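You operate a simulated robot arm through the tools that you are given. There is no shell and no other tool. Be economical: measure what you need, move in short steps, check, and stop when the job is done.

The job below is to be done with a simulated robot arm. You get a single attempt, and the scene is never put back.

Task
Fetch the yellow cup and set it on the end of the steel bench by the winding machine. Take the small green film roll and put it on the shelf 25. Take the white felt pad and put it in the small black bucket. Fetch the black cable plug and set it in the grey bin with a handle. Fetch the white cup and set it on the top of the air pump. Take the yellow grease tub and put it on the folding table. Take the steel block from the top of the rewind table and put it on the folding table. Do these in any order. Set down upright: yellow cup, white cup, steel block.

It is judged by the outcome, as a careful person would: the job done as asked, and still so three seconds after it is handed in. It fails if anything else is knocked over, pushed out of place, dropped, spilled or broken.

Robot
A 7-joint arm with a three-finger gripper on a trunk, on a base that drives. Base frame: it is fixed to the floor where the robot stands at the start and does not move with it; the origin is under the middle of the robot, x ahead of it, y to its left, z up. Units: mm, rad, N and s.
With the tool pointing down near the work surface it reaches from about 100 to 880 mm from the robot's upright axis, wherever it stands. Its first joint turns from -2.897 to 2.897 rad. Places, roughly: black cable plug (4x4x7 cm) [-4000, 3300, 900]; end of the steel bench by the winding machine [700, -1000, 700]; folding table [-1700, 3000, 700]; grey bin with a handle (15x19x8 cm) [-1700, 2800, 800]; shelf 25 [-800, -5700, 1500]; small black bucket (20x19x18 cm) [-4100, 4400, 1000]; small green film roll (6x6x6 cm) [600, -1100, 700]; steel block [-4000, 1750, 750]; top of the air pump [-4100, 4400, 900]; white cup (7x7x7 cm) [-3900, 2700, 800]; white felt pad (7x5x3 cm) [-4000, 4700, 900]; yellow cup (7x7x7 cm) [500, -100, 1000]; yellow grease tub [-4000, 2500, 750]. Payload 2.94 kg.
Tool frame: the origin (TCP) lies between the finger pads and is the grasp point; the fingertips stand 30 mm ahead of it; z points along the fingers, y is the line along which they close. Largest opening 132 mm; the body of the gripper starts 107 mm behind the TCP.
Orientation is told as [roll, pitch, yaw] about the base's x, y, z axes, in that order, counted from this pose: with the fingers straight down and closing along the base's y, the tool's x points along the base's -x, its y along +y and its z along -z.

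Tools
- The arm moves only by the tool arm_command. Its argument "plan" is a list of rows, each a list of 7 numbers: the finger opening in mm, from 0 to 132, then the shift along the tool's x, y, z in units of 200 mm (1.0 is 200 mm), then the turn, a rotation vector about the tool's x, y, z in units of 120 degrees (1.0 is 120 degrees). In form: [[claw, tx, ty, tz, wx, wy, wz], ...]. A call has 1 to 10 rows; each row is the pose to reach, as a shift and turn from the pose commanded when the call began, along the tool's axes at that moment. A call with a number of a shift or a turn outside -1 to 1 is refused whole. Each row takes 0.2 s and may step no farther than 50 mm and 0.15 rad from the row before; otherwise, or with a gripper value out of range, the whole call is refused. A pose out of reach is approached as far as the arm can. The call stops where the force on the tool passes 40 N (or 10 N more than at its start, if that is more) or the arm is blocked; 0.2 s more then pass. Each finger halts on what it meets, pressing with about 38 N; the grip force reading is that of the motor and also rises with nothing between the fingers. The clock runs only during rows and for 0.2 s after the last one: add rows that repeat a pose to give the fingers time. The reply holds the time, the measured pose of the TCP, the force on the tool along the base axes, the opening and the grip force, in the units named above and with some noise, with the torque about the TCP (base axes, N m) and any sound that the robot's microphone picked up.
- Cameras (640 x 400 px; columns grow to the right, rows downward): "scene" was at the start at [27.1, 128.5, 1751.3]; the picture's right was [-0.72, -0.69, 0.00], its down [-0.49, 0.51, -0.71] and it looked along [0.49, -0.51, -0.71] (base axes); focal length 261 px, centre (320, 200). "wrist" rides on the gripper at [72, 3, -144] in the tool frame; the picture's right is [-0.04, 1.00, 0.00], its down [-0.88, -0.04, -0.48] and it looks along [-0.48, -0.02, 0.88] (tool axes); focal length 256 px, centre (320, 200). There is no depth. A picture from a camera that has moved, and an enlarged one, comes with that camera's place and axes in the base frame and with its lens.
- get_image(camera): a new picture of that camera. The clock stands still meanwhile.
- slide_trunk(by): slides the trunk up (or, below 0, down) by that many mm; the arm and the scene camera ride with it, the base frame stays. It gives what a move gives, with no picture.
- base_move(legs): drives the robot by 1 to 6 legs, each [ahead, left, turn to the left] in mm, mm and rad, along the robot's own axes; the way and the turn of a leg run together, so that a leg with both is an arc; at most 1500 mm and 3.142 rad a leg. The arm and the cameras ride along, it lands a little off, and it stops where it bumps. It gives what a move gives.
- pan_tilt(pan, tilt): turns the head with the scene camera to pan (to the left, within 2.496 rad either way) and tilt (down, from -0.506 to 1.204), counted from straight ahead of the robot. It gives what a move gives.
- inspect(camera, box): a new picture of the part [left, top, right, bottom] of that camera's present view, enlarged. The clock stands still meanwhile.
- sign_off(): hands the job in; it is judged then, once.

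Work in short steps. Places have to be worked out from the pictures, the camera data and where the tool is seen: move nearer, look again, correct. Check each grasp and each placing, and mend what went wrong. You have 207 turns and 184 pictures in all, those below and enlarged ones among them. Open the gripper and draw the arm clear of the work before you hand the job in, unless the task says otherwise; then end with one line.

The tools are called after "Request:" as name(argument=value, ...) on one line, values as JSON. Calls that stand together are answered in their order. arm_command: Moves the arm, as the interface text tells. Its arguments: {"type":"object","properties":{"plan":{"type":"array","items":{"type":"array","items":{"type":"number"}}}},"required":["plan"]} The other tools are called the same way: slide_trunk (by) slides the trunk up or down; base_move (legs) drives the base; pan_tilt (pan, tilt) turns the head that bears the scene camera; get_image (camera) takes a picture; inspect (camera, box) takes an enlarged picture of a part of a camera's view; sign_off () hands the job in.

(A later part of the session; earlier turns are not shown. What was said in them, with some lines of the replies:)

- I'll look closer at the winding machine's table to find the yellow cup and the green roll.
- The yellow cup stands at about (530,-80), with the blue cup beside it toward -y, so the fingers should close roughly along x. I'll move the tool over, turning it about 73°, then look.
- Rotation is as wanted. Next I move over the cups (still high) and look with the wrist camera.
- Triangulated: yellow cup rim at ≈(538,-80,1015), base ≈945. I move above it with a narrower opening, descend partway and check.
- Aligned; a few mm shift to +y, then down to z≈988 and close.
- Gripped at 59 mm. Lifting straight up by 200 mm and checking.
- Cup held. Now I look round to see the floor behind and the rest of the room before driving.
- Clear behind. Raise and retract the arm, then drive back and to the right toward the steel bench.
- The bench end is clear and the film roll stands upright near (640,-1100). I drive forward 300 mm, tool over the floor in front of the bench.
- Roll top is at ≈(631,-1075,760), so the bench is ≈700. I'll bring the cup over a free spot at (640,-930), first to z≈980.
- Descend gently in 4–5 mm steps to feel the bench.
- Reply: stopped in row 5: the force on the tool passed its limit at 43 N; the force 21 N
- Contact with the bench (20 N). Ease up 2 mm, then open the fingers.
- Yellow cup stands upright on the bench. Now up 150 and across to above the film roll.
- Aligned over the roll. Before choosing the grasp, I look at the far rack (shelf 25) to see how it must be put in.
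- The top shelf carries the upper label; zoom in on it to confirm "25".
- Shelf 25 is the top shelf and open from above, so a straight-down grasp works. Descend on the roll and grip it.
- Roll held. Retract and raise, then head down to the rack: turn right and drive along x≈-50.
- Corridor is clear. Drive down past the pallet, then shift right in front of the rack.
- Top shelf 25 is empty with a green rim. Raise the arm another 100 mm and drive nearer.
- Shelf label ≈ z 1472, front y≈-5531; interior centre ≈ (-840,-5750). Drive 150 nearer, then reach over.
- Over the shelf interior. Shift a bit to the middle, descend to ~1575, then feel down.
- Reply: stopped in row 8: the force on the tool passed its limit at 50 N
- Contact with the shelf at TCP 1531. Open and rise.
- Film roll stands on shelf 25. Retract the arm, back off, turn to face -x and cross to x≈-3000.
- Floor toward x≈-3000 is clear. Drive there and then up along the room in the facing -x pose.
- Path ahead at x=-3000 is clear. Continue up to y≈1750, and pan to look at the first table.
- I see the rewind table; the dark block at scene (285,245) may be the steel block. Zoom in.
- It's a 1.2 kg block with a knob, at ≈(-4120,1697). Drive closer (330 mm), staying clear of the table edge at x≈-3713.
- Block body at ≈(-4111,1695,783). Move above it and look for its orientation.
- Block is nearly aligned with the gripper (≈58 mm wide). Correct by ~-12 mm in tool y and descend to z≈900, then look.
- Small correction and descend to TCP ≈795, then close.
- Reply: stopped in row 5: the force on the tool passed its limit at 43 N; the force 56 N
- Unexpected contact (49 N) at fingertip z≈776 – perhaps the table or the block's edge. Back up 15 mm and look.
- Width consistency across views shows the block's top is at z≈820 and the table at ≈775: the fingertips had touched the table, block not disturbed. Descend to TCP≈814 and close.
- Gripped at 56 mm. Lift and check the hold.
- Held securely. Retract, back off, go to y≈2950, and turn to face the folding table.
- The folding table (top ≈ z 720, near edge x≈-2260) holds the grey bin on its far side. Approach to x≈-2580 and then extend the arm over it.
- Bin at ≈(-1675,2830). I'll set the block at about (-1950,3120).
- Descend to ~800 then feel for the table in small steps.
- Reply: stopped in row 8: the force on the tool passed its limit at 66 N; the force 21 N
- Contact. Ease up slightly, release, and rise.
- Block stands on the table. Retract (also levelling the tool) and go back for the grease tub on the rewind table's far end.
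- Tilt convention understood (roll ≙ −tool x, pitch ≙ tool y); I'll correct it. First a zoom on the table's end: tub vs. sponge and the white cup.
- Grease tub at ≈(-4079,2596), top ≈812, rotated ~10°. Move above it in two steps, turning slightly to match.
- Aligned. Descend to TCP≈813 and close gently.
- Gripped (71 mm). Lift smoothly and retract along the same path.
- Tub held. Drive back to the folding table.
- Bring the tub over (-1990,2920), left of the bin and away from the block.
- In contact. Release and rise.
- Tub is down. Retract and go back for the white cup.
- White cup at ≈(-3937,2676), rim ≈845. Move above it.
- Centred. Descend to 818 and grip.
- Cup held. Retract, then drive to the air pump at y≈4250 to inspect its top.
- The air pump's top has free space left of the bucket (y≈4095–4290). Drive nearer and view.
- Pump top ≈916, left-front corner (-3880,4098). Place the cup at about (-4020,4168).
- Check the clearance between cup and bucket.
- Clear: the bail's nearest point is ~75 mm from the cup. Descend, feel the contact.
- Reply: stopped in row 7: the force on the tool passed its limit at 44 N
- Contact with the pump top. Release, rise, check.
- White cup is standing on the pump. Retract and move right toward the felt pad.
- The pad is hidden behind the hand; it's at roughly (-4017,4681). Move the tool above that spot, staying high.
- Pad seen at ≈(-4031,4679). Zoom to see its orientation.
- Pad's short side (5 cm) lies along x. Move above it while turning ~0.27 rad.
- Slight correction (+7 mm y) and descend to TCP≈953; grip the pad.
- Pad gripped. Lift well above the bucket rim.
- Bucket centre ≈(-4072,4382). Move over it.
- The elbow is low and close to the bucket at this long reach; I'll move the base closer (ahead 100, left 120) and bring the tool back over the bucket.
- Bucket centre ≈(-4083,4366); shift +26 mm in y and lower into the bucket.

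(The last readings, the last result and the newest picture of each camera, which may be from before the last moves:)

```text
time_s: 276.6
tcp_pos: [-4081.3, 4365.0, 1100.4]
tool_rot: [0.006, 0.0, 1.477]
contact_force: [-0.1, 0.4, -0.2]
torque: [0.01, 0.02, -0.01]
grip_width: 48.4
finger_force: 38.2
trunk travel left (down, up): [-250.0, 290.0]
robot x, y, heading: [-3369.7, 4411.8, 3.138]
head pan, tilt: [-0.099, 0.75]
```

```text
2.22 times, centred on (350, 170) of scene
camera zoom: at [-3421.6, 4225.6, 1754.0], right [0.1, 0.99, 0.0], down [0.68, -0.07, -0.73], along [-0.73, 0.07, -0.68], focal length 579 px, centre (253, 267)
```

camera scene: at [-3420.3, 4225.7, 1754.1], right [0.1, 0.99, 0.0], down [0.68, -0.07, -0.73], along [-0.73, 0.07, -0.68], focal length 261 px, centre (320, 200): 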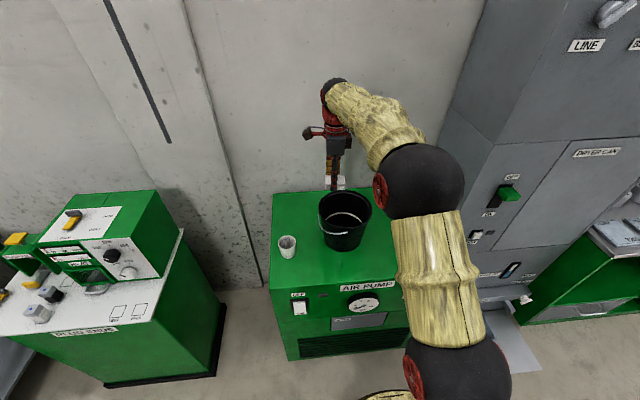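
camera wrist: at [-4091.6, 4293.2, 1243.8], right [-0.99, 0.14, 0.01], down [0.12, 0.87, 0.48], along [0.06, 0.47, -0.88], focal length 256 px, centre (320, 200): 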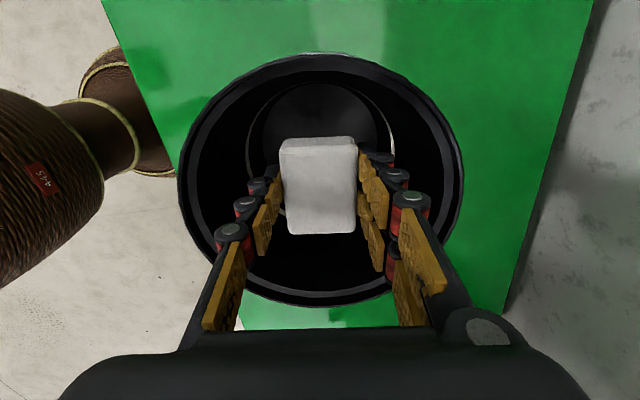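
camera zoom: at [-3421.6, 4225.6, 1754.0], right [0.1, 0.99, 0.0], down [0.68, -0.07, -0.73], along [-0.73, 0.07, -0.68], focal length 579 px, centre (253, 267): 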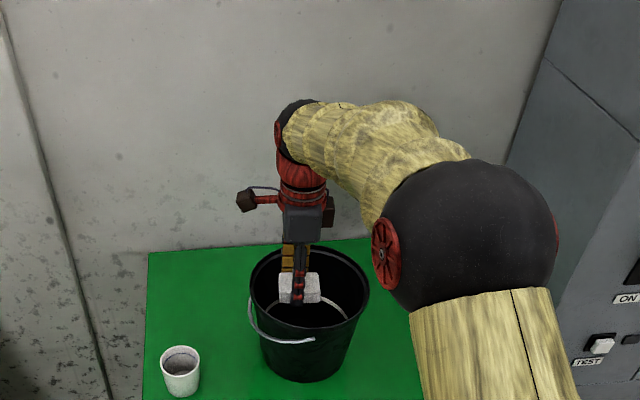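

Centred. Lower to TCP≈1005 and release the pad, opening just a little.

Request:
arm_command(plan=[[35, 0, 0, 0.15, 0, 0, 0], [35, 0, 0, 0.3, 0, 0, 0], [35, 0, 0, 0.42, 0, 0, 0], [35, 0, 0, 0.475, 0, 0, 0], [52, 0, 0, 0.475, 0, 0, 0], [70, 0, 0, 0.475, 0, 0, 0], [70, 0, 0, 0.475, 0, 0, 0], [70, 0, 0, 0.475, 0, 0, 0]])

Request:
arm_command(plan=[[70, 0, 0, -0.2, 0, 0, 0], [70, 0, 0, -0.4, 0, 0, 0], [70, 0, 0, -0.6, 0, 0, 0], [70, 0, 0, -0.8, 0, 0, 0], [70, 0, 0, -1, 0, 0, 0]])

Request:
get_image(camera="wrist")

```text
time_s: 278.4
tcp_pos: [-4084.5, 4364.7, 1003.3]
tool_rot: [0.005, 0.0, 1.474]
contact_force: [0.3, -0.1, -0.2]
torque: [-0.02, 0.01, -0.02]
grip_width: 69.9
finger_force: 0.0
trunk travel left (down, up): [-250.0, 290.0]
robot x, y, heading: [-3367.0, 4410.0, 3.138]
head pan, tilt: [-0.099, 0.75]
```

```text
time_s: 279.6
tcp_pos: [-4084.1, 4361.9, 1205.3]
tool_rot: [0.005, 0.001, 1.476]
contact_force: [1.3, 0.0, 0.1]
torque: [-0.03, 0.02, 0.0]
grip_width: 70.1
finger_force: 0.0
trunk travel left (down, up): [-250.0, 290.0]
robot x, y, heading: [-3367.0, 4409.0, 3.137]
head pan, tilt: [-0.099, 0.75]
```

```text
88 pictures are left
camera wrist: at [-4094.4, 4290.8, 1348.7], right [-0.99, 0.14, 0.0], down [0.12, 0.87, 0.48], along [0.06, 0.47, -0.88], focal length 256 px, centre (320, 200)
```

wrist: 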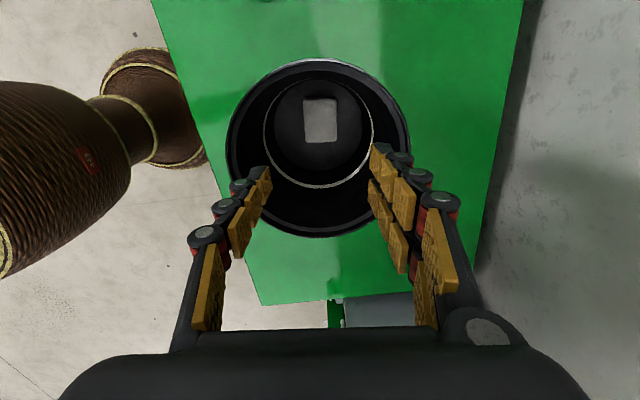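

Felt pad lies in the bucket. Retract and go to the plug-ends station.

Request:
arm_command(plan=[[70, -0.013, -0.14, -0.05, 0, 0, 0], [70, -0.026, -0.28, -0.1, 0, 0, 0], [70, -0.039, -0.42, -0.15, 0, 0, 0], [70, -0.052, -0.56, -0.2, 0, 0, 0], [70, -0.065, -0.7, -0.25, 0, 0, 0]])

Request:
arm_command(plan=[[70, -0.013, -0.14, -0.05, 0, 0, 0], [70, -0.026, -0.28, -0.1, 0, 0, 0], [70, -0.039, -0.42, -0.15, 0, 0, 0], [70, -0.052, -0.56, -0.2, 0, 0, 0], [70, -0.065, -0.7, -0.25, 0, 0, 0]])

Request:
base_move(legs=[[-200, 0, 0], [0, 1060, 0], [100, 0, 0]])

Request:
pan_tilt(pan=-0.1, tilt=0.7)

Request:
get_image(camera="scene")

Request:
get_image(camera="wrist")

```text
time_s: 280.9
tcp_pos: [-3942.0, 4361.7, 1252.6]
tool_rot: [0.006, -0.001, 1.476]
contact_force: [-0.3, -0.1, 0.0]
torque: [-0.03, 0.01, 0.01]
grip_width: 70.1
finger_force: 0.1
trunk travel left (down, up): [-250.0, 290.0]
robot x, y, heading: [-3371.9, 4408.9, 3.142]
head pan, tilt: [-0.099, 0.75]
```

```text
time_s: 282.1
tcp_pos: [-3799.3, 4362.4, 1301.8]
tool_rot: [0.007, 0.001, 1.476]
contact_force: [0.4, -0.1, 0.9]
torque: [-0.02, 0.01, 0.04]
grip_width: 70.0
finger_force: 0.0
trunk travel left (down, up): [-250.0, 290.0]
robot x, y, heading: [-3365.2, 4412.0, 3.143]
head pan, tilt: [-0.099, 0.75]
```

```text
time_s: 289.4
tcp_pos: [-3715.5, 3314.3, 1301.0]
tool_rot: [0.003, 0.0, 1.463]
contact_force: [-0.1, -0.6, 0.2]
torque: [-0.02, -0.07, 0.0]
grip_width: 70.2
finger_force: 0.1
trunk travel left (down, up): [-250.0, 290.0]
robot x, y, heading: [-3279.0, 3353.9, 3.13]
head pan, tilt: [-0.099, 0.75]
```

```text
time_s: 290.1
tcp_pos: [-3713.8, 3313.5, 1301.3]
tool_rot: [0.005, 0.001, 1.463]
contact_force: [0.1, -0.8, 0.3]
torque: [0.01, -0.02, -0.01]
grip_width: 70.1
finger_force: 0.0
trunk travel left (down, up): [-250.0, 290.0]
robot x, y, heading: [-3281.8, 3357.4, 3.131]
head pan, tilt: [-0.099, 0.7]
```

```text
87 pictures are left
camera scene: at [-3338.9, 3171.1, 1758.3], right [0.11, 0.99, 0.0], down [0.64, -0.07, -0.76], along [-0.76, 0.09, -0.64], focal length 261 px, centre (320, 200)
```

scene: 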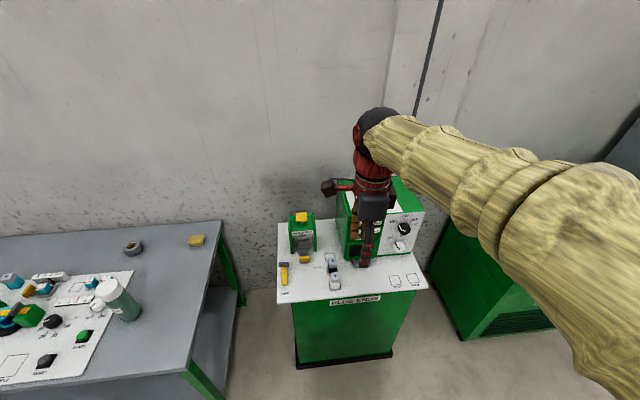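

```text
86 pictures are left
camera wrist: at [-3724.8, 3241.6, 1445.1], right [-0.99, 0.15, 0.0], down [0.14, 0.87, 0.48], along [0.07, 0.47, -0.88], focal length 256 px, centre (320, 200)
```

wrist: 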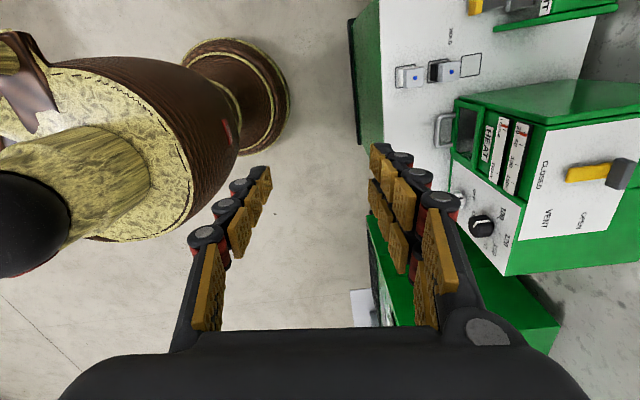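

Zoom in on the plugs from both cameras.

Request:
inspect(camera="scene", box=[270, 220, 380, 310])

Request:
inspect(camera="wrist", box=[370, 20, 530, 150])

```text
4.44 times, centred on (325, 265) of scene
camera zoom: at [-3338.9, 3171.1, 1758.3], right [0.11, 0.99, 0.0], down [0.64, -0.07, -0.76], along [-0.76, 0.09, -0.64], focal length 1159 px, centre (298, -89)
```

zoom: 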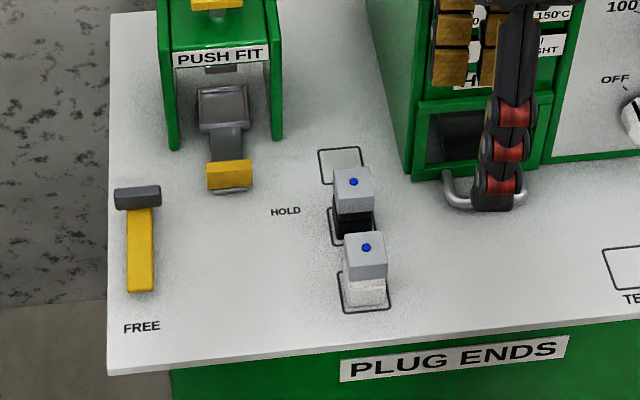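

```text
3.08 times, centred on (450, 85) of wrist
camera zoom: at [-3724.8, 3241.6, 1445.1], right [-0.99, 0.15, 0.0], down [0.14, 0.87, 0.48], along [0.07, 0.47, -0.88], focal length 788 px, centre (-80, 554)
```

zoom: 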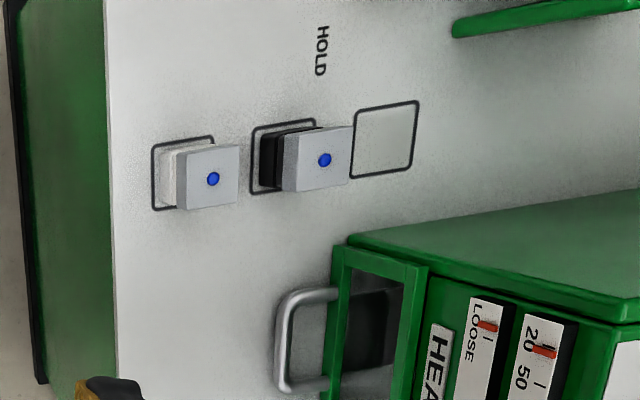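

Black plug (black base, grey top) at ≈(-3968,3296), top ≈908; the white one is 67 mm nearer. I'll grip across y, so rotate the tool to yaw≈π.

Request:
arm_command(plan=[[80, 0, 0, 0, 0, 0, -0.067], [80, 0, 0, 0, 0, 0, -0.134], [80, 0, 0, 0, 0, 0, -0.201], [80, 0, 0, 0, 0, 0, -0.268], [80, 0, 0, 0, 0, 0, -0.335], [80, 0, 0, 0, 0, 0, -0.402], [80, 0, 0, 0, 0, 0, -0.469], [80, 0, 0, 0, 0, 0, -0.536], [80, 0, 0, 0, 0, 0, -0.603], [80, 0, 0, 0, 0, 0, -0.67]])

Request:
arm_command(plan=[[80, 0, 0, 0, 0, 0, -0.065], [80, 0, 0, 0, 0, 0, -0.13]])

Request:
get_image(camera="wrist")

```text
time_s: 292.2
tcp_pos: [-3714.2, 3313.3, 1301.1]
tool_rot: [0.0, -0.006, 2.868]
contact_force: [-0.6, -0.1, 0.6]
torque: [0.0, 0.01, -0.01]
grip_width: 79.9
finger_force: 0.1
trunk travel left (down, up): [-250.0, 290.0]
robot x, y, heading: [-3285.2, 3357.8, 3.126]
head pan, tilt: [-0.099, 0.7]
```

```text
time_s: 292.9
tcp_pos: [-3714.2, 3312.2, 1302.0]
tool_rot: [0.0, -0.005, 3.142]
contact_force: [0.2, -0.9, -0.6]
torque: [0.0, -0.01, 0.03]
grip_width: 79.8
finger_force: 0.1
trunk travel left (down, up): [-250.0, 290.0]
robot x, y, heading: [-3282.5, 3355.9, 3.125]
head pan, tilt: [-0.099, 0.7]
```

```text
83 pictures are left
camera wrist: at [-3641.6, 3309.4, 1445.0], right [-0.05, -1.0, 0.0], down [-0.88, 0.04, 0.48], along [-0.48, 0.02, -0.88], focal length 256 px, centre (320, 200)
```

wrist: 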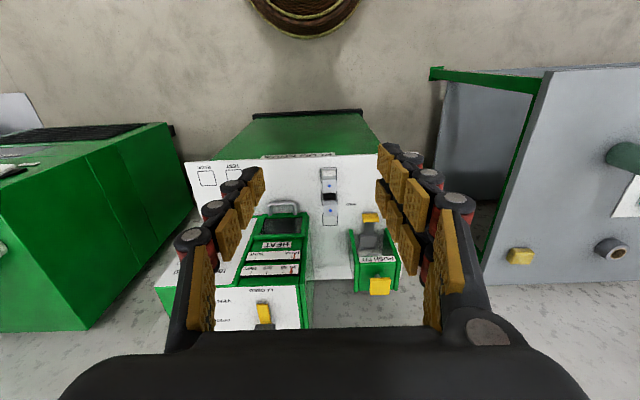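

Move above the black plug (two steps).

Request:
arm_command(plan=[[80, -0.13, 0.008, 0.1, 0, 0, 0], [80, -0.26, 0.016, 0.2, 0, 0, 0], [80, -0.39, 0.024, 0.3, 0, 0, 0], [80, -0.52, 0.032, 0.4, 0, 0, 0], [80, -0.635, 0.04, 0.5, 0, 0, 0]])

Request:
arm_command(plan=[[80, -0.13, 0.008, 0.1, 0, 0, 0], [80, -0.26, 0.016, 0.2, 0, 0, 0], [80, -0.39, 0.024, 0.3, 0, 0, 0], [80, -0.52, 0.032, 0.4, 0, 0, 0], [80, -0.635, 0.04, 0.5, 0, 0, 0]])

Request:
get_image(camera="wrist")

Request:
inspect(camera="scene", box=[260, 160, 440, 310])

```text
time_s: 294.1
tcp_pos: [-3842.9, 3304.9, 1202.0]
tool_rot: [-0.002, -0.005, 3.138]
contact_force: [-0.5, 0.3, -0.3]
torque: [-0.01, -0.02, 0.0]
grip_width: 79.7
finger_force: 0.0
trunk travel left (down, up): [-250.0, 290.0]
robot x, y, heading: [-3278.7, 3354.6, 3.121]
head pan, tilt: [-0.099, 0.7]
```

```text
time_s: 295.2
tcp_pos: [-3971.5, 3299.0, 1102.2]
tool_rot: [0.001, -0.005, 3.138]
contact_force: [0.2, 0.8, 0.2]
torque: [-0.02, -0.01, -0.01]
grip_width: 80.0
finger_force: 0.1
trunk travel left (down, up): [-250.0, 290.0]
robot x, y, heading: [-3285.1, 3352.2, 3.127]
head pan, tilt: [-0.099, 0.7]
```

```text
82 pictures are left
camera wrist: at [-3899.0, 3294.4, 1245.3], right [-0.05, -1.0, 0.0], down [-0.88, 0.04, 0.48], along [-0.48, 0.02, -0.88], focal length 256 px, centre (320, 200)
```

wrist: 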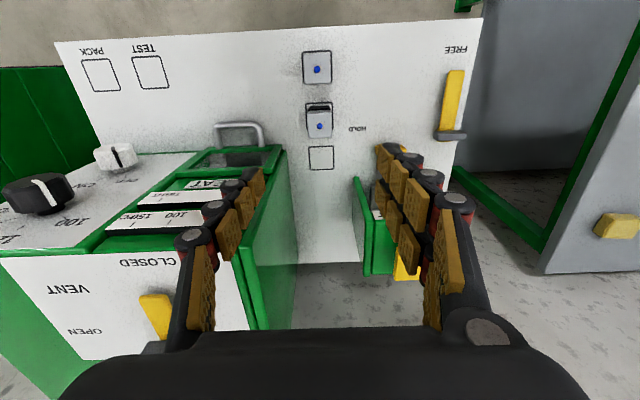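

```text
2.67 times, centred on (350, 235) of scene
camera zoom: at [-3339.6, 3171.1, 1758.2], right [0.11, 0.99, 0.0], down [0.64, -0.07, -0.76], along [-0.76, 0.09, -0.64], focal length 695 px, centre (240, 107)
```

zoom: 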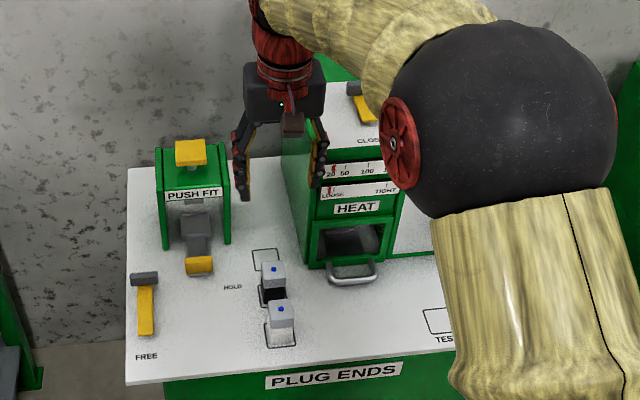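

Centred over the black plug; heater box clears the gripper (box begins at x<-4015, y>3350). Descend part way with a narrower opening.

Request:
arm_command(plan=[[66, 0.01, 0, 0.2, 0, 0, 0], [66, 0.01, 0, 0.4, 0, 0, 0], [66, 0.01, 0, 0.6, 0, 0, 0], [66, 0.01, 0, 0.75, 0, 0, 0]])

Request:
get_image(camera="wrist")

Request:
inspect(camera="scene", box=[280, 200, 400, 300])

```text
time_s: 296.2
tcp_pos: [-3968.9, 3294.7, 952.6]
tool_rot: [-0.002, -0.004, 3.139]
contact_force: [-0.2, -0.3, 0.2]
torque: [0.01, -0.03, 0.01]
grip_width: 66.0
finger_force: 0.1
trunk travel left (down, up): [-250.0, 290.0]
robot x, y, heading: [-3283.2, 3353.9, 3.124]
head pan, tilt: [-0.099, 0.7]
```

```text
80 pictures are left
camera wrist: at [-3896.5, 3291.1, 1095.7], right [-0.05, -1.0, 0.0], down [-0.88, 0.04, 0.48], along [-0.48, 0.02, -0.88], focal length 256 px, centre (320, 200)
```

wrist: 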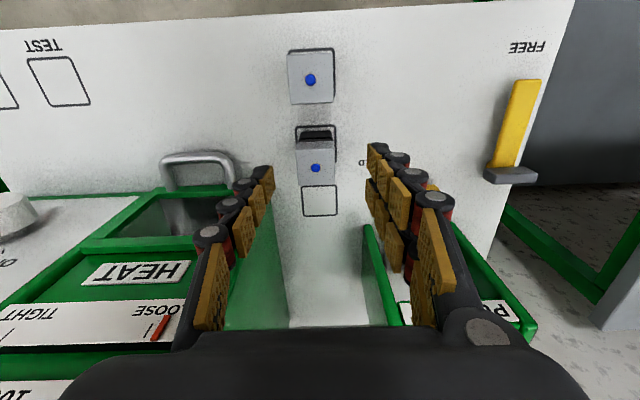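

```text
4.00 times, centred on (340, 250) of scene
camera zoom: at [-3339.6, 3171.0, 1758.3], right [0.11, 0.99, 0.0], down [0.64, -0.07, -0.76], along [-0.76, 0.09, -0.64], focal length 1043 px, centre (240, 0)
```

zoom: 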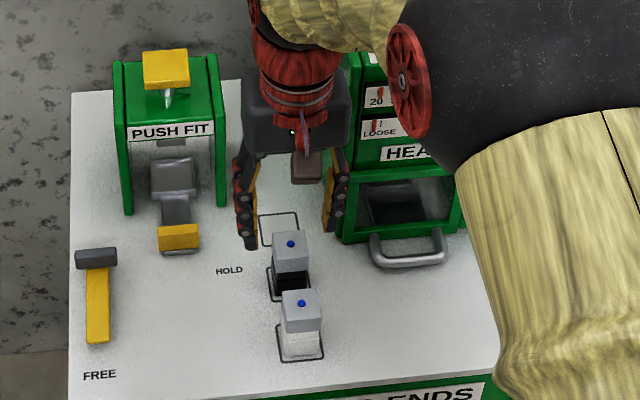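

Good alignment; descend to ≈880 and close on the plug.

Request:
arm_command(plan=[[66, 0.015, -0.012, 0.12, 0, 0, 0], [66, 0.015, -0.012, 0.24, 0, 0, 0], [66, 0.015, -0.012, 0.35, 0, 0, 0], [50, 0.015, -0.012, 0.35, 0, 0, 0], [30, 0.015, -0.012, 0.35, 0, 0, 0], [30, 0.015, -0.012, 0.35, 0, 0, 0], [30, 0.015, -0.012, 0.35, 0, 0, 0]])

Request:
get_image(camera="wrist")

```text
time_s: 297.9
tcp_pos: [-3965.6, 3300.4, 883.1]
tool_rot: [0.0, -0.003, 3.139]
contact_force: [-0.1, 1.6, 0.6]
torque: [0.03, 0.01, 0.04]
grip_width: 31.0
finger_force: 8.6
trunk travel left (down, up): [-250.0, 290.0]
robot x, y, heading: [-3280.5, 3354.8, 3.127]
head pan, tilt: [-0.099, 0.7]
```

```text
78 pictures are left
camera wrist: at [-3892.7, 3296.6, 1026.5], right [-0.05, -1.0, 0.0], down [-0.88, 0.04, 0.48], along [-0.48, 0.02, -0.88], focal length 256 px, centre (320, 200)
```

wrist: 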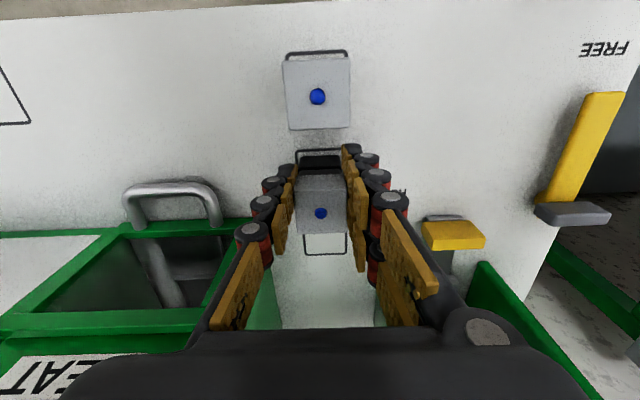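

Width 31 mm with low force since I commanded 30; squeeze further to get full grip.

Request:
arm_command(plan=[[15, 0, 0, 0, 0, 0, 0], [15, 0, 0, 0, 0, 0, 0], [15, 0, 0, -0.05, 0, 0, 0], [15, 0, 0, -0.2, 0, 0, 0], [15, 0, 0, -0.4, 0, 0, 0]])

Request:
get_image(camera="wrist")

```text
time_s: 299.1
tcp_pos: [-3964.5, 3302.8, 964.5]
tool_rot: [-0.002, -0.004, 3.138]
contact_force: [0.8, 0.7, -1.2]
torque: [-0.02, 0.02, 0.01]
grip_width: 30.5
finger_force: 37.8
trunk travel left (down, up): [-250.0, 290.0]
robot x, y, heading: [-3282.3, 3357.8, 3.127]
head pan, tilt: [-0.099, 0.7]
```

```text
77 pictures are left
camera wrist: at [-3891.3, 3298.7, 1107.8], right [-0.05, -1.0, 0.0], down [-0.88, 0.04, 0.48], along [-0.48, 0.02, -0.88], focal length 256 px, centre (320, 200)
```

wrist: 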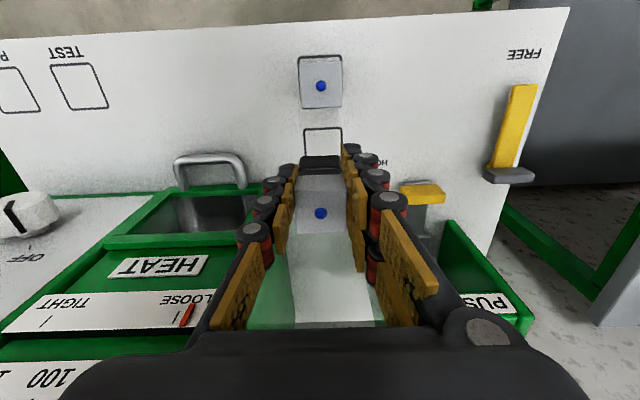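

Plug held. Raise, retract and drive to the folding table facing the bin.

Request:
arm_command(plan=[[15, 0, 0, -0.2, 0, 0, 0], [15, 0, 0, -0.4, 0, 0, 0], [15, 0, 0, -0.6, 0, 0, 0], [15, 0, 0, -0.75, 0, 0, 0]])

Request:
arm_command(plan=[[15, 0.2, 0, -0.06, 0, 0, 0], [15, 0.4, 0, -0.12, 0, 0, 0], [15, 0.6, 0, -0.18, 0, 0, 0], [15, 0.8, 0, -0.24, 0, 0, 0], [15, 1, 0, -0.3, 0, 0, 0]])

Request:
base_move(legs=[[-250, 0, 0], [0, 0, 3.155], [0, -505, 0], [440, 0, 0]])

Request:
pan_tilt(pan=-0.1, tilt=0.7)

Request:
get_image(camera="scene")

Request:
get_image(camera="wrist")

```text
time_s: 300.1
tcp_pos: [-3962.2, 3300.2, 1113.0]
tool_rot: [0.0, -0.005, 3.139]
contact_force: [-0.7, 0.4, -0.6]
torque: [0.0, 0.02, -0.01]
grip_width: 30.5
finger_force: 37.9
trunk travel left (down, up): [-250.0, 290.0]
robot x, y, heading: [-3279.7, 3351.9, 3.127]
head pan, tilt: [-0.099, 0.7]
```

```text
time_s: 301.2
tcp_pos: [-3761.8, 3300.4, 1171.3]
tool_rot: [0.0, -0.006, 3.138]
contact_force: [0.1, -0.6, -1.9]
torque: [0.01, -0.03, 0.04]
grip_width: 30.4
finger_force: 38.2
trunk travel left (down, up): [-250.0, 290.0]
robot x, y, heading: [-3281.3, 3356.5, 3.123]
head pan, tilt: [-0.099, 0.7]
```

```text
refused: 3.155 is not a number from -3.14159 to 3.14159
```

```text
time_s: 301.9
tcp_pos: [-3763.2, 3300.3, 1171.1]
tool_rot: [-0.001, -0.004, 3.139]
contact_force: [-0.4, -0.1, -0.6]
torque: [0.02, 0.01, 0.02]
grip_width: 30.1
finger_force: 38.1
trunk travel left (down, up): [-250.0, 290.0]
robot x, y, heading: [-3283.3, 3357.4, 3.122]
head pan, tilt: [-0.099, 0.7]
```

```text
76 pictures are left
camera scene: at [-3338.4, 3171.1, 1758.3], right [0.11, 0.99, 0.0], down [0.64, -0.07, -0.76], along [-0.76, 0.09, -0.64], focal length 261 px, centre (320, 200)
```

scene: 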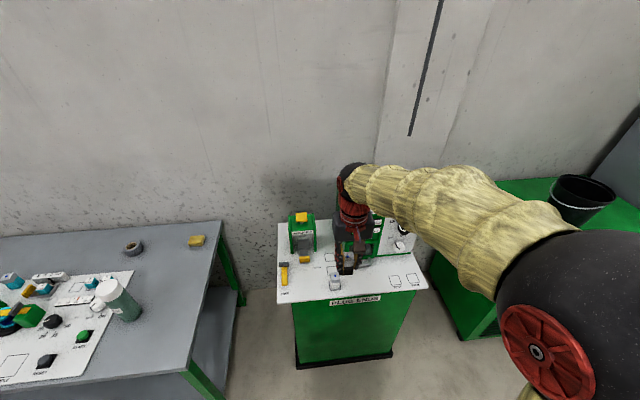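

```text
75 pictures are left
camera wrist: at [-3690.4, 3297.0, 1314.9], right [-0.05, -1.0, 0.0], down [-0.88, 0.04, 0.48], along [-0.48, 0.02, -0.88], focal length 256 px, centre (320, 200)
```

wrist: 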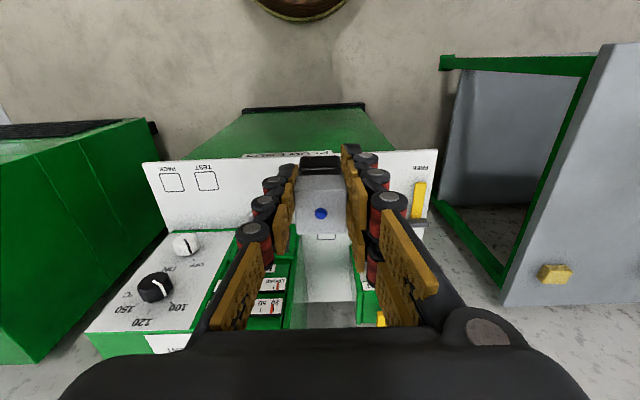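

Leg refused (angle limit); split the turn and go.

Request:
base_move(legs=[[-250, 0, 0.015], [0, 0, 3.14], [0, -505, 0], [440, 0, 0]])

Request:
get_image(camera="scene")

Request:
get_image(camera="wrist")

```text
time_s: 315.8
tcp_pos: [-2117.5, 2916.6, 1171.3]
tool_rot: [0.0, -0.004, 0.021]
contact_force: [1.2, 0.4, -0.9]
torque: [0.0, 0.05, -0.01]
grip_width: 30.4
finger_force: 37.5
trunk travel left (down, up): [-250.0, 290.0]
robot x, y, heading: [-2601.7, 2859.4, 0.016]
head pan, tilt: [-0.099, 0.7]
```

```text
74 pictures are left
camera scene: at [-2544.4, 3030.5, 1758.3], right [-0.09, -1.0, 0.0], down [-0.64, 0.06, -0.76], along [0.76, -0.07, -0.64], focal length 261 px, centre (320, 200)
```

scene: 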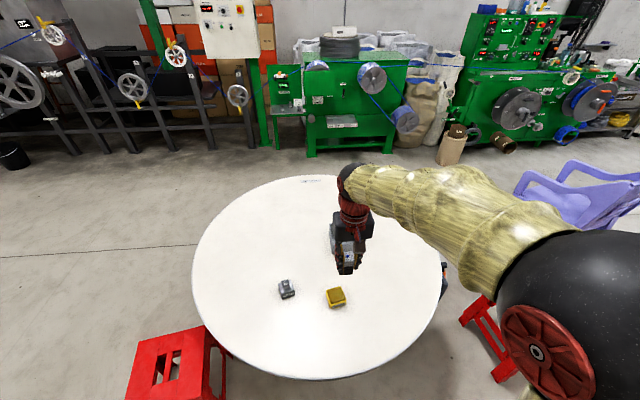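

```text
73 pictures are left
camera wrist: at [-2191.3, 2918.2, 1314.7], right [0.02, 1.0, 0.0], down [0.88, -0.02, 0.48], along [0.48, -0.01, -0.88], focal length 256 px, centre (320, 200)
```

wrist: 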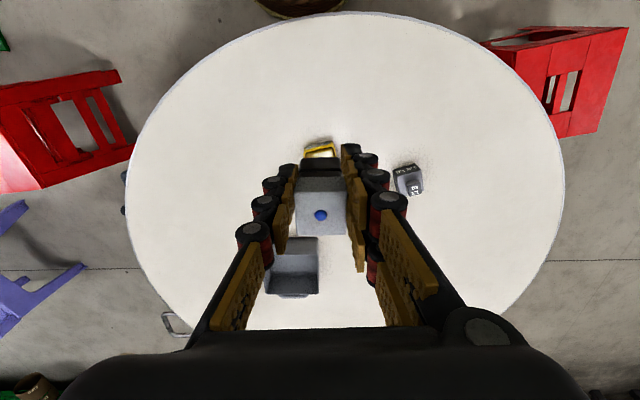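

The bin is visible beyond the tub. Drive 80 mm closer and extend over the bin at z≈1050.

Request:
base_move(legs=[[80, 0, 0]])

Request:
arm_command(plan=[[15, -0.175, -0.04, 0.06, 0, 0, 0], [15, -0.35, -0.08, 0.12, 0, 0, 0], [15, -0.525, -0.12, 0.18, 0, 0, 0], [15, -0.7, -0.16, 0.24, 0, 0, 0], [15, -0.875, -0.2, 0.3, 0, 0, 0]])

Request:
arm_command(plan=[[15, -0.175, -0.04, 0.06, 0, 0, 0], [15, -0.35, -0.08, 0.12, 0, 0, 0], [15, -0.525, -0.12, 0.18, 0, 0, 0], [15, -0.7, -0.16, 0.24, 0, 0, 0], [15, -0.875, -0.2, 0.3, 0, 0, 0]])

Request:
get_image(camera="wrist")

Request:
get_image(camera="scene")

```text
time_s: 316.9
tcp_pos: [-2037.3, 2917.5, 1169.6]
tool_rot: [0.0, -0.002, 0.021]
contact_force: [1.2, 0.5, -1.7]
torque: [0.0, 0.04, 0.0]
grip_width: 30.5
finger_force: 37.8
trunk travel left (down, up): [-250.0, 290.0]
robot x, y, heading: [-2519.9, 2847.9, 0.014]
head pan, tilt: [-0.099, 0.7]
```

```text
time_s: 318.1
tcp_pos: [-1859.3, 2881.1, 1110.0]
tool_rot: [-0.001, -0.003, 0.021]
contact_force: [-0.1, -0.2, -0.8]
torque: [-0.01, 0.03, 0.04]
grip_width: 30.1
finger_force: 38.3
trunk travel left (down, up): [-250.0, 290.0]
robot x, y, heading: [-2515.8, 2853.7, 0.015]
head pan, tilt: [-0.099, 0.7]
```

```text
time_s: 319.3
tcp_pos: [-1685.6, 2844.7, 1051.8]
tool_rot: [-0.002, -0.003, 0.023]
contact_force: [-0.6, -0.5, -0.9]
torque: [0.0, 0.05, -0.04]
grip_width: 30.2
finger_force: 38.2
trunk travel left (down, up): [-250.0, 290.0]
robot x, y, heading: [-2517.1, 2850.1, 0.01]
head pan, tilt: [-0.099, 0.7]
```

```text
72 pictures are left
camera wrist: at [-1758.9, 2846.3, 1195.2], right [0.02, 1.0, 0.0], down [0.88, -0.02, 0.48], along [0.48, -0.01, -0.88], focal length 256 px, centre (320, 200)
```

wrist: 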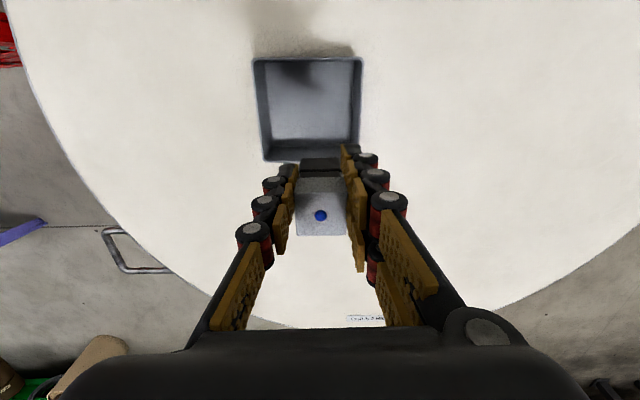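

```text
71 pictures are left
camera scene: at [-2463.1, 3031.1, 1758.2], right [-0.09, -1.0, 0.0], down [-0.64, 0.06, -0.76], along [0.76, -0.07, -0.64], focal length 261 px, centre (320, 200)
```

scene: 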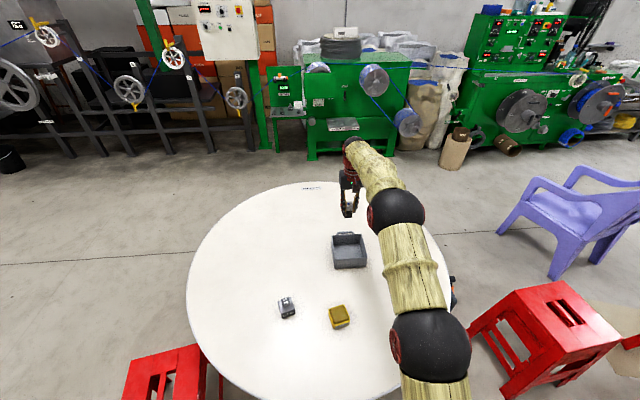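

Bin centre ≈(-1692,2828). Shift and lower to ≈870, then check.

Request:
arm_command(plan=[[15, 0.03, -0.083, 0, 0, 0, 0], [15, 0.03, -0.083, 0.2, 0, 0, 0], [15, 0.03, -0.083, 0.4, 0, 0, 0], [15, 0.03, -0.083, 0.6, 0, 0, 0], [15, 0.03, -0.083, 0.8, 0, 0, 0], [15, 0.03, -0.083, 0.9, 0, 0, 0]])

Request:
get_image(camera="wrist")

Request:
get_image(camera="scene")

```text
time_s: 320.7
tcp_pos: [-1692.2, 2827.3, 869.9]
tool_rot: [0.0, -0.004, 0.021]
contact_force: [0.0, -0.6, -0.6]
torque: [-0.02, 0.02, 0.0]
grip_width: 30.0
finger_force: 38.4
trunk travel left (down, up): [-250.0, 290.0]
robot x, y, heading: [-2519.1, 2848.8, 0.009]
head pan, tilt: [-0.099, 0.7]
```

```text
70 pictures are left
camera wrist: at [-1765.3, 2829.1, 1014.9], right [0.02, 1.0, 0.0], down [0.88, -0.02, 0.48], along [0.48, -0.01, -0.88], focal length 256 px, centre (320, 200)
```

wrist: 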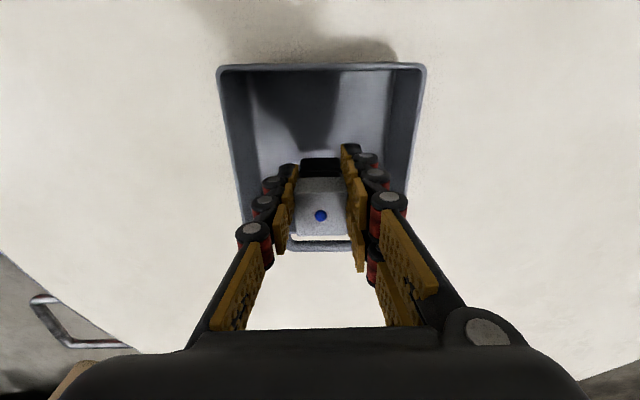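

```text
69 pictures are left
camera scene: at [-2463.6, 3031.2, 1758.3], right [-0.09, -1.0, 0.0], down [-0.64, 0.06, -0.76], along [0.76, -0.07, -0.64], focal length 261 px, centre (320, 200)
```

scene: 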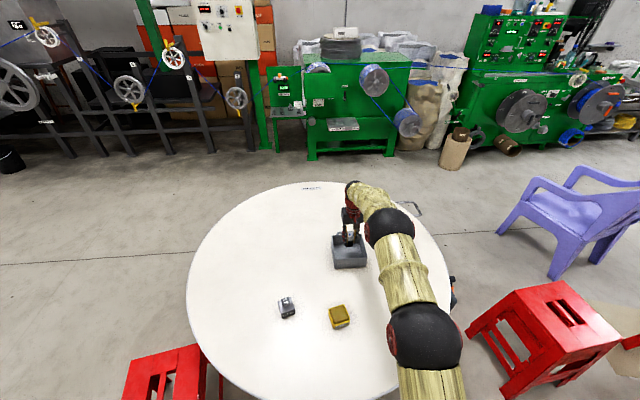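

Well inside the bin's outline. Lower to the floor of the bin gently.

Request:
arm_command(plan=[[15, 0, 0, 0.15, 0, 0, 0], [15, 0, 0, 0.3, 0, 0, 0], [15, 0, 0, 0.34, 0, 0, 0], [15, 0, 0, 0.37, 0, 0, 0], [15, 0, 0, 0.4, 0, 0, 0], [15, 0, 0, 0.43, 0, 0, 0], [15, 0, 0, 0.45, 0, 0, 0]])

Request:
get_image(camera="wrist")

```text
time_s: 321.8
tcp_pos: [-1685.3, 2828.0, 803.4]
tool_rot: [-0.002, -0.017, 0.021]
contact_force: [1.5, -0.2, 10.0]
torque: [-0.01, -0.2, 0.01]
grip_width: 29.8
finger_force: 37.6
trunk travel left (down, up): [-250.0, 290.0]
robot x, y, heading: [-2518.8, 2852.4, 0.009]
head pan, tilt: [-0.099, 0.7]
stopped in row 5: the force on the tool passed its limit at 49 N (the readings are from after the stop); the commanded pose is now the measured one
```

```text
68 pictures are left
camera wrist: at [-1760.7, 2829.1, 946.5], right [0.02, 1.0, 0.0], down [0.87, -0.02, 0.49], along [0.49, -0.01, -0.87], focal length 256 px, centre (320, 200)
```

wrist: 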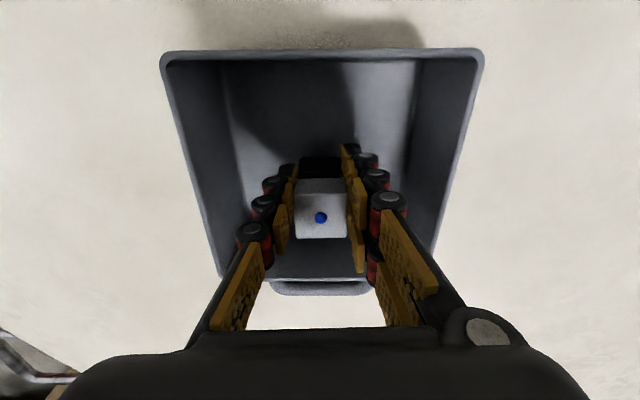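

Plug rests on the bin floor. Release and rise.

Request:
arm_command(plan=[[30, 0, 0, -0.008, 0, 0, 0], [45, 0, 0, -0.008, 0, 0, 0], [60, 0, 0, -0.008, 0, 0, 0], [60, 0, 0, -0.008, 0, 0, 0], [60, 0, 0, -0.15, 0, 0, 0], [60, 0, 0, -0.36, 0, 0, 0], [60, 0, 0, -0.58, 0, 0, 0], [60, 0, 0, -0.8, 0, 0, 0], [60, 0, 0, -1, 0, 0, 0]])

Request:
get_image(camera="wrist")

Request:
get_image(camera="scene")

```text
time_s: 323.8
tcp_pos: [-1690.6, 2827.3, 999.3]
tool_rot: [-0.001, -0.011, 0.021]
contact_force: [-0.9, -0.2, -0.8]
torque: [0.02, -0.03, -0.01]
grip_width: 60.1
finger_force: 0.0
trunk travel left (down, up): [-250.0, 290.0]
robot x, y, heading: [-2518.8, 2852.7, 0.012]
head pan, tilt: [-0.099, 0.7]
```

```text
67 pictures are left
camera wrist: at [-1765.6, 2829.2, 1142.8], right [0.02, 1.0, 0.0], down [0.87, -0.02, 0.49], along [0.48, -0.01, -0.87], focal length 256 px, centre (320, 200)
```

wrist: 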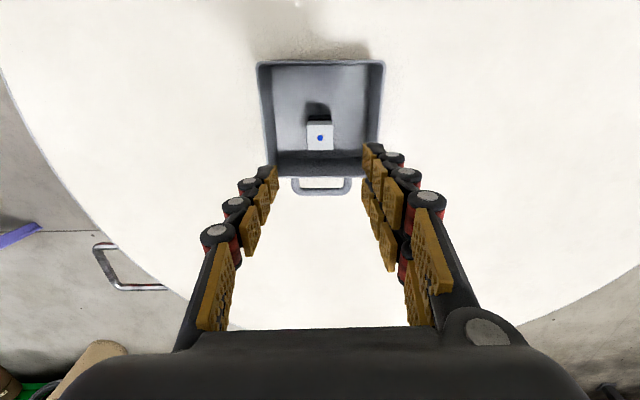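

```text
66 pictures are left
camera scene: at [-2464.7, 3031.2, 1758.3], right [-0.09, -1.0, 0.0], down [-0.64, 0.06, -0.76], along [0.76, -0.07, -0.64], focal length 261 px, centre (320, 200)
```

scene: 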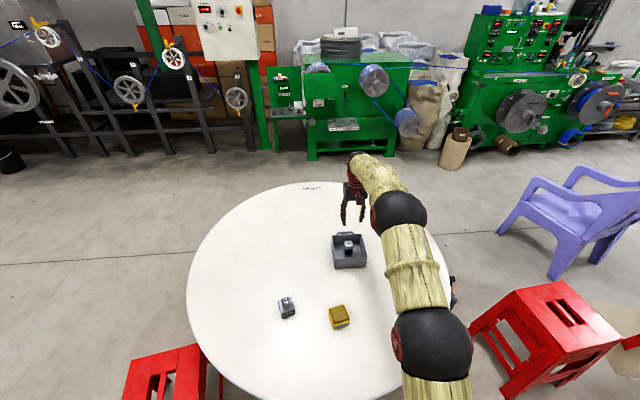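

All seven items are placed. Draw the arm clear of the table and back away.

Request:
arm_command(plan=[[60, 0.15, 0, -0.15, 0, 0, 0], [60, 0.3, 0, -0.3, 0, 0, 0], [60, 0.46, 0, -0.46, 0, 0, 0], [60, 0.62, 0, -0.6, 0, 0, 0], [60, 0.8, 0, -0.7, 0, 0, 0], [60, 1, 0, -0.7, 0, 0, 0]])

Request:
base_move(legs=[[-400, 0, 0]])

Request:
get_image(camera="scene")

```text
time_s: 325.2
tcp_pos: [-1892.1, 2825.6, 1139.4]
tool_rot: [-0.001, -0.014, 0.02]
contact_force: [-1.1, -0.6, 0.3]
torque: [-0.03, 0.02, -0.02]
grip_width: 60.0
finger_force: 0.0
trunk travel left (down, up): [-250.0, 290.0]
robot x, y, heading: [-2522.1, 2853.3, 0.016]
head pan, tilt: [-0.099, 0.7]
```

```text
time_s: 327.7
tcp_pos: [-2287.8, 2825.9, 1138.8]
tool_rot: [-0.002, -0.012, 0.031]
contact_force: [-0.2, -0.2, -0.4]
torque: [0.02, -0.03, -0.02]
grip_width: 60.1
finger_force: 0.1
trunk travel left (down, up): [-250.0, 290.0]
robot x, y, heading: [-2911.0, 2847.1, 0.02]
head pan, tilt: [-0.099, 0.7]
```

```text
65 pictures are left
camera scene: at [-2863.1, 3025.7, 1758.3], right [-0.08, -1.0, 0.0], down [-0.64, 0.05, -0.76], along [0.76, -0.06, -0.64], focal length 261 px, centre (320, 200)
```

scene: 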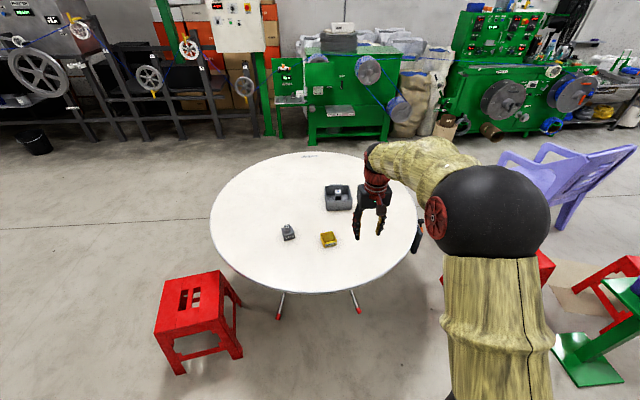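

Everything stands as asked: the block and tub are on the table, the plug is in the bin, and the arm is clear. Handing in.

Request:
sign_off()

```text
The job is handed in.
```

All seven items are in the places you asked for, with the yellow cup, white cup and steel block set down upright; the gripper is open and the arm is drawn clear.
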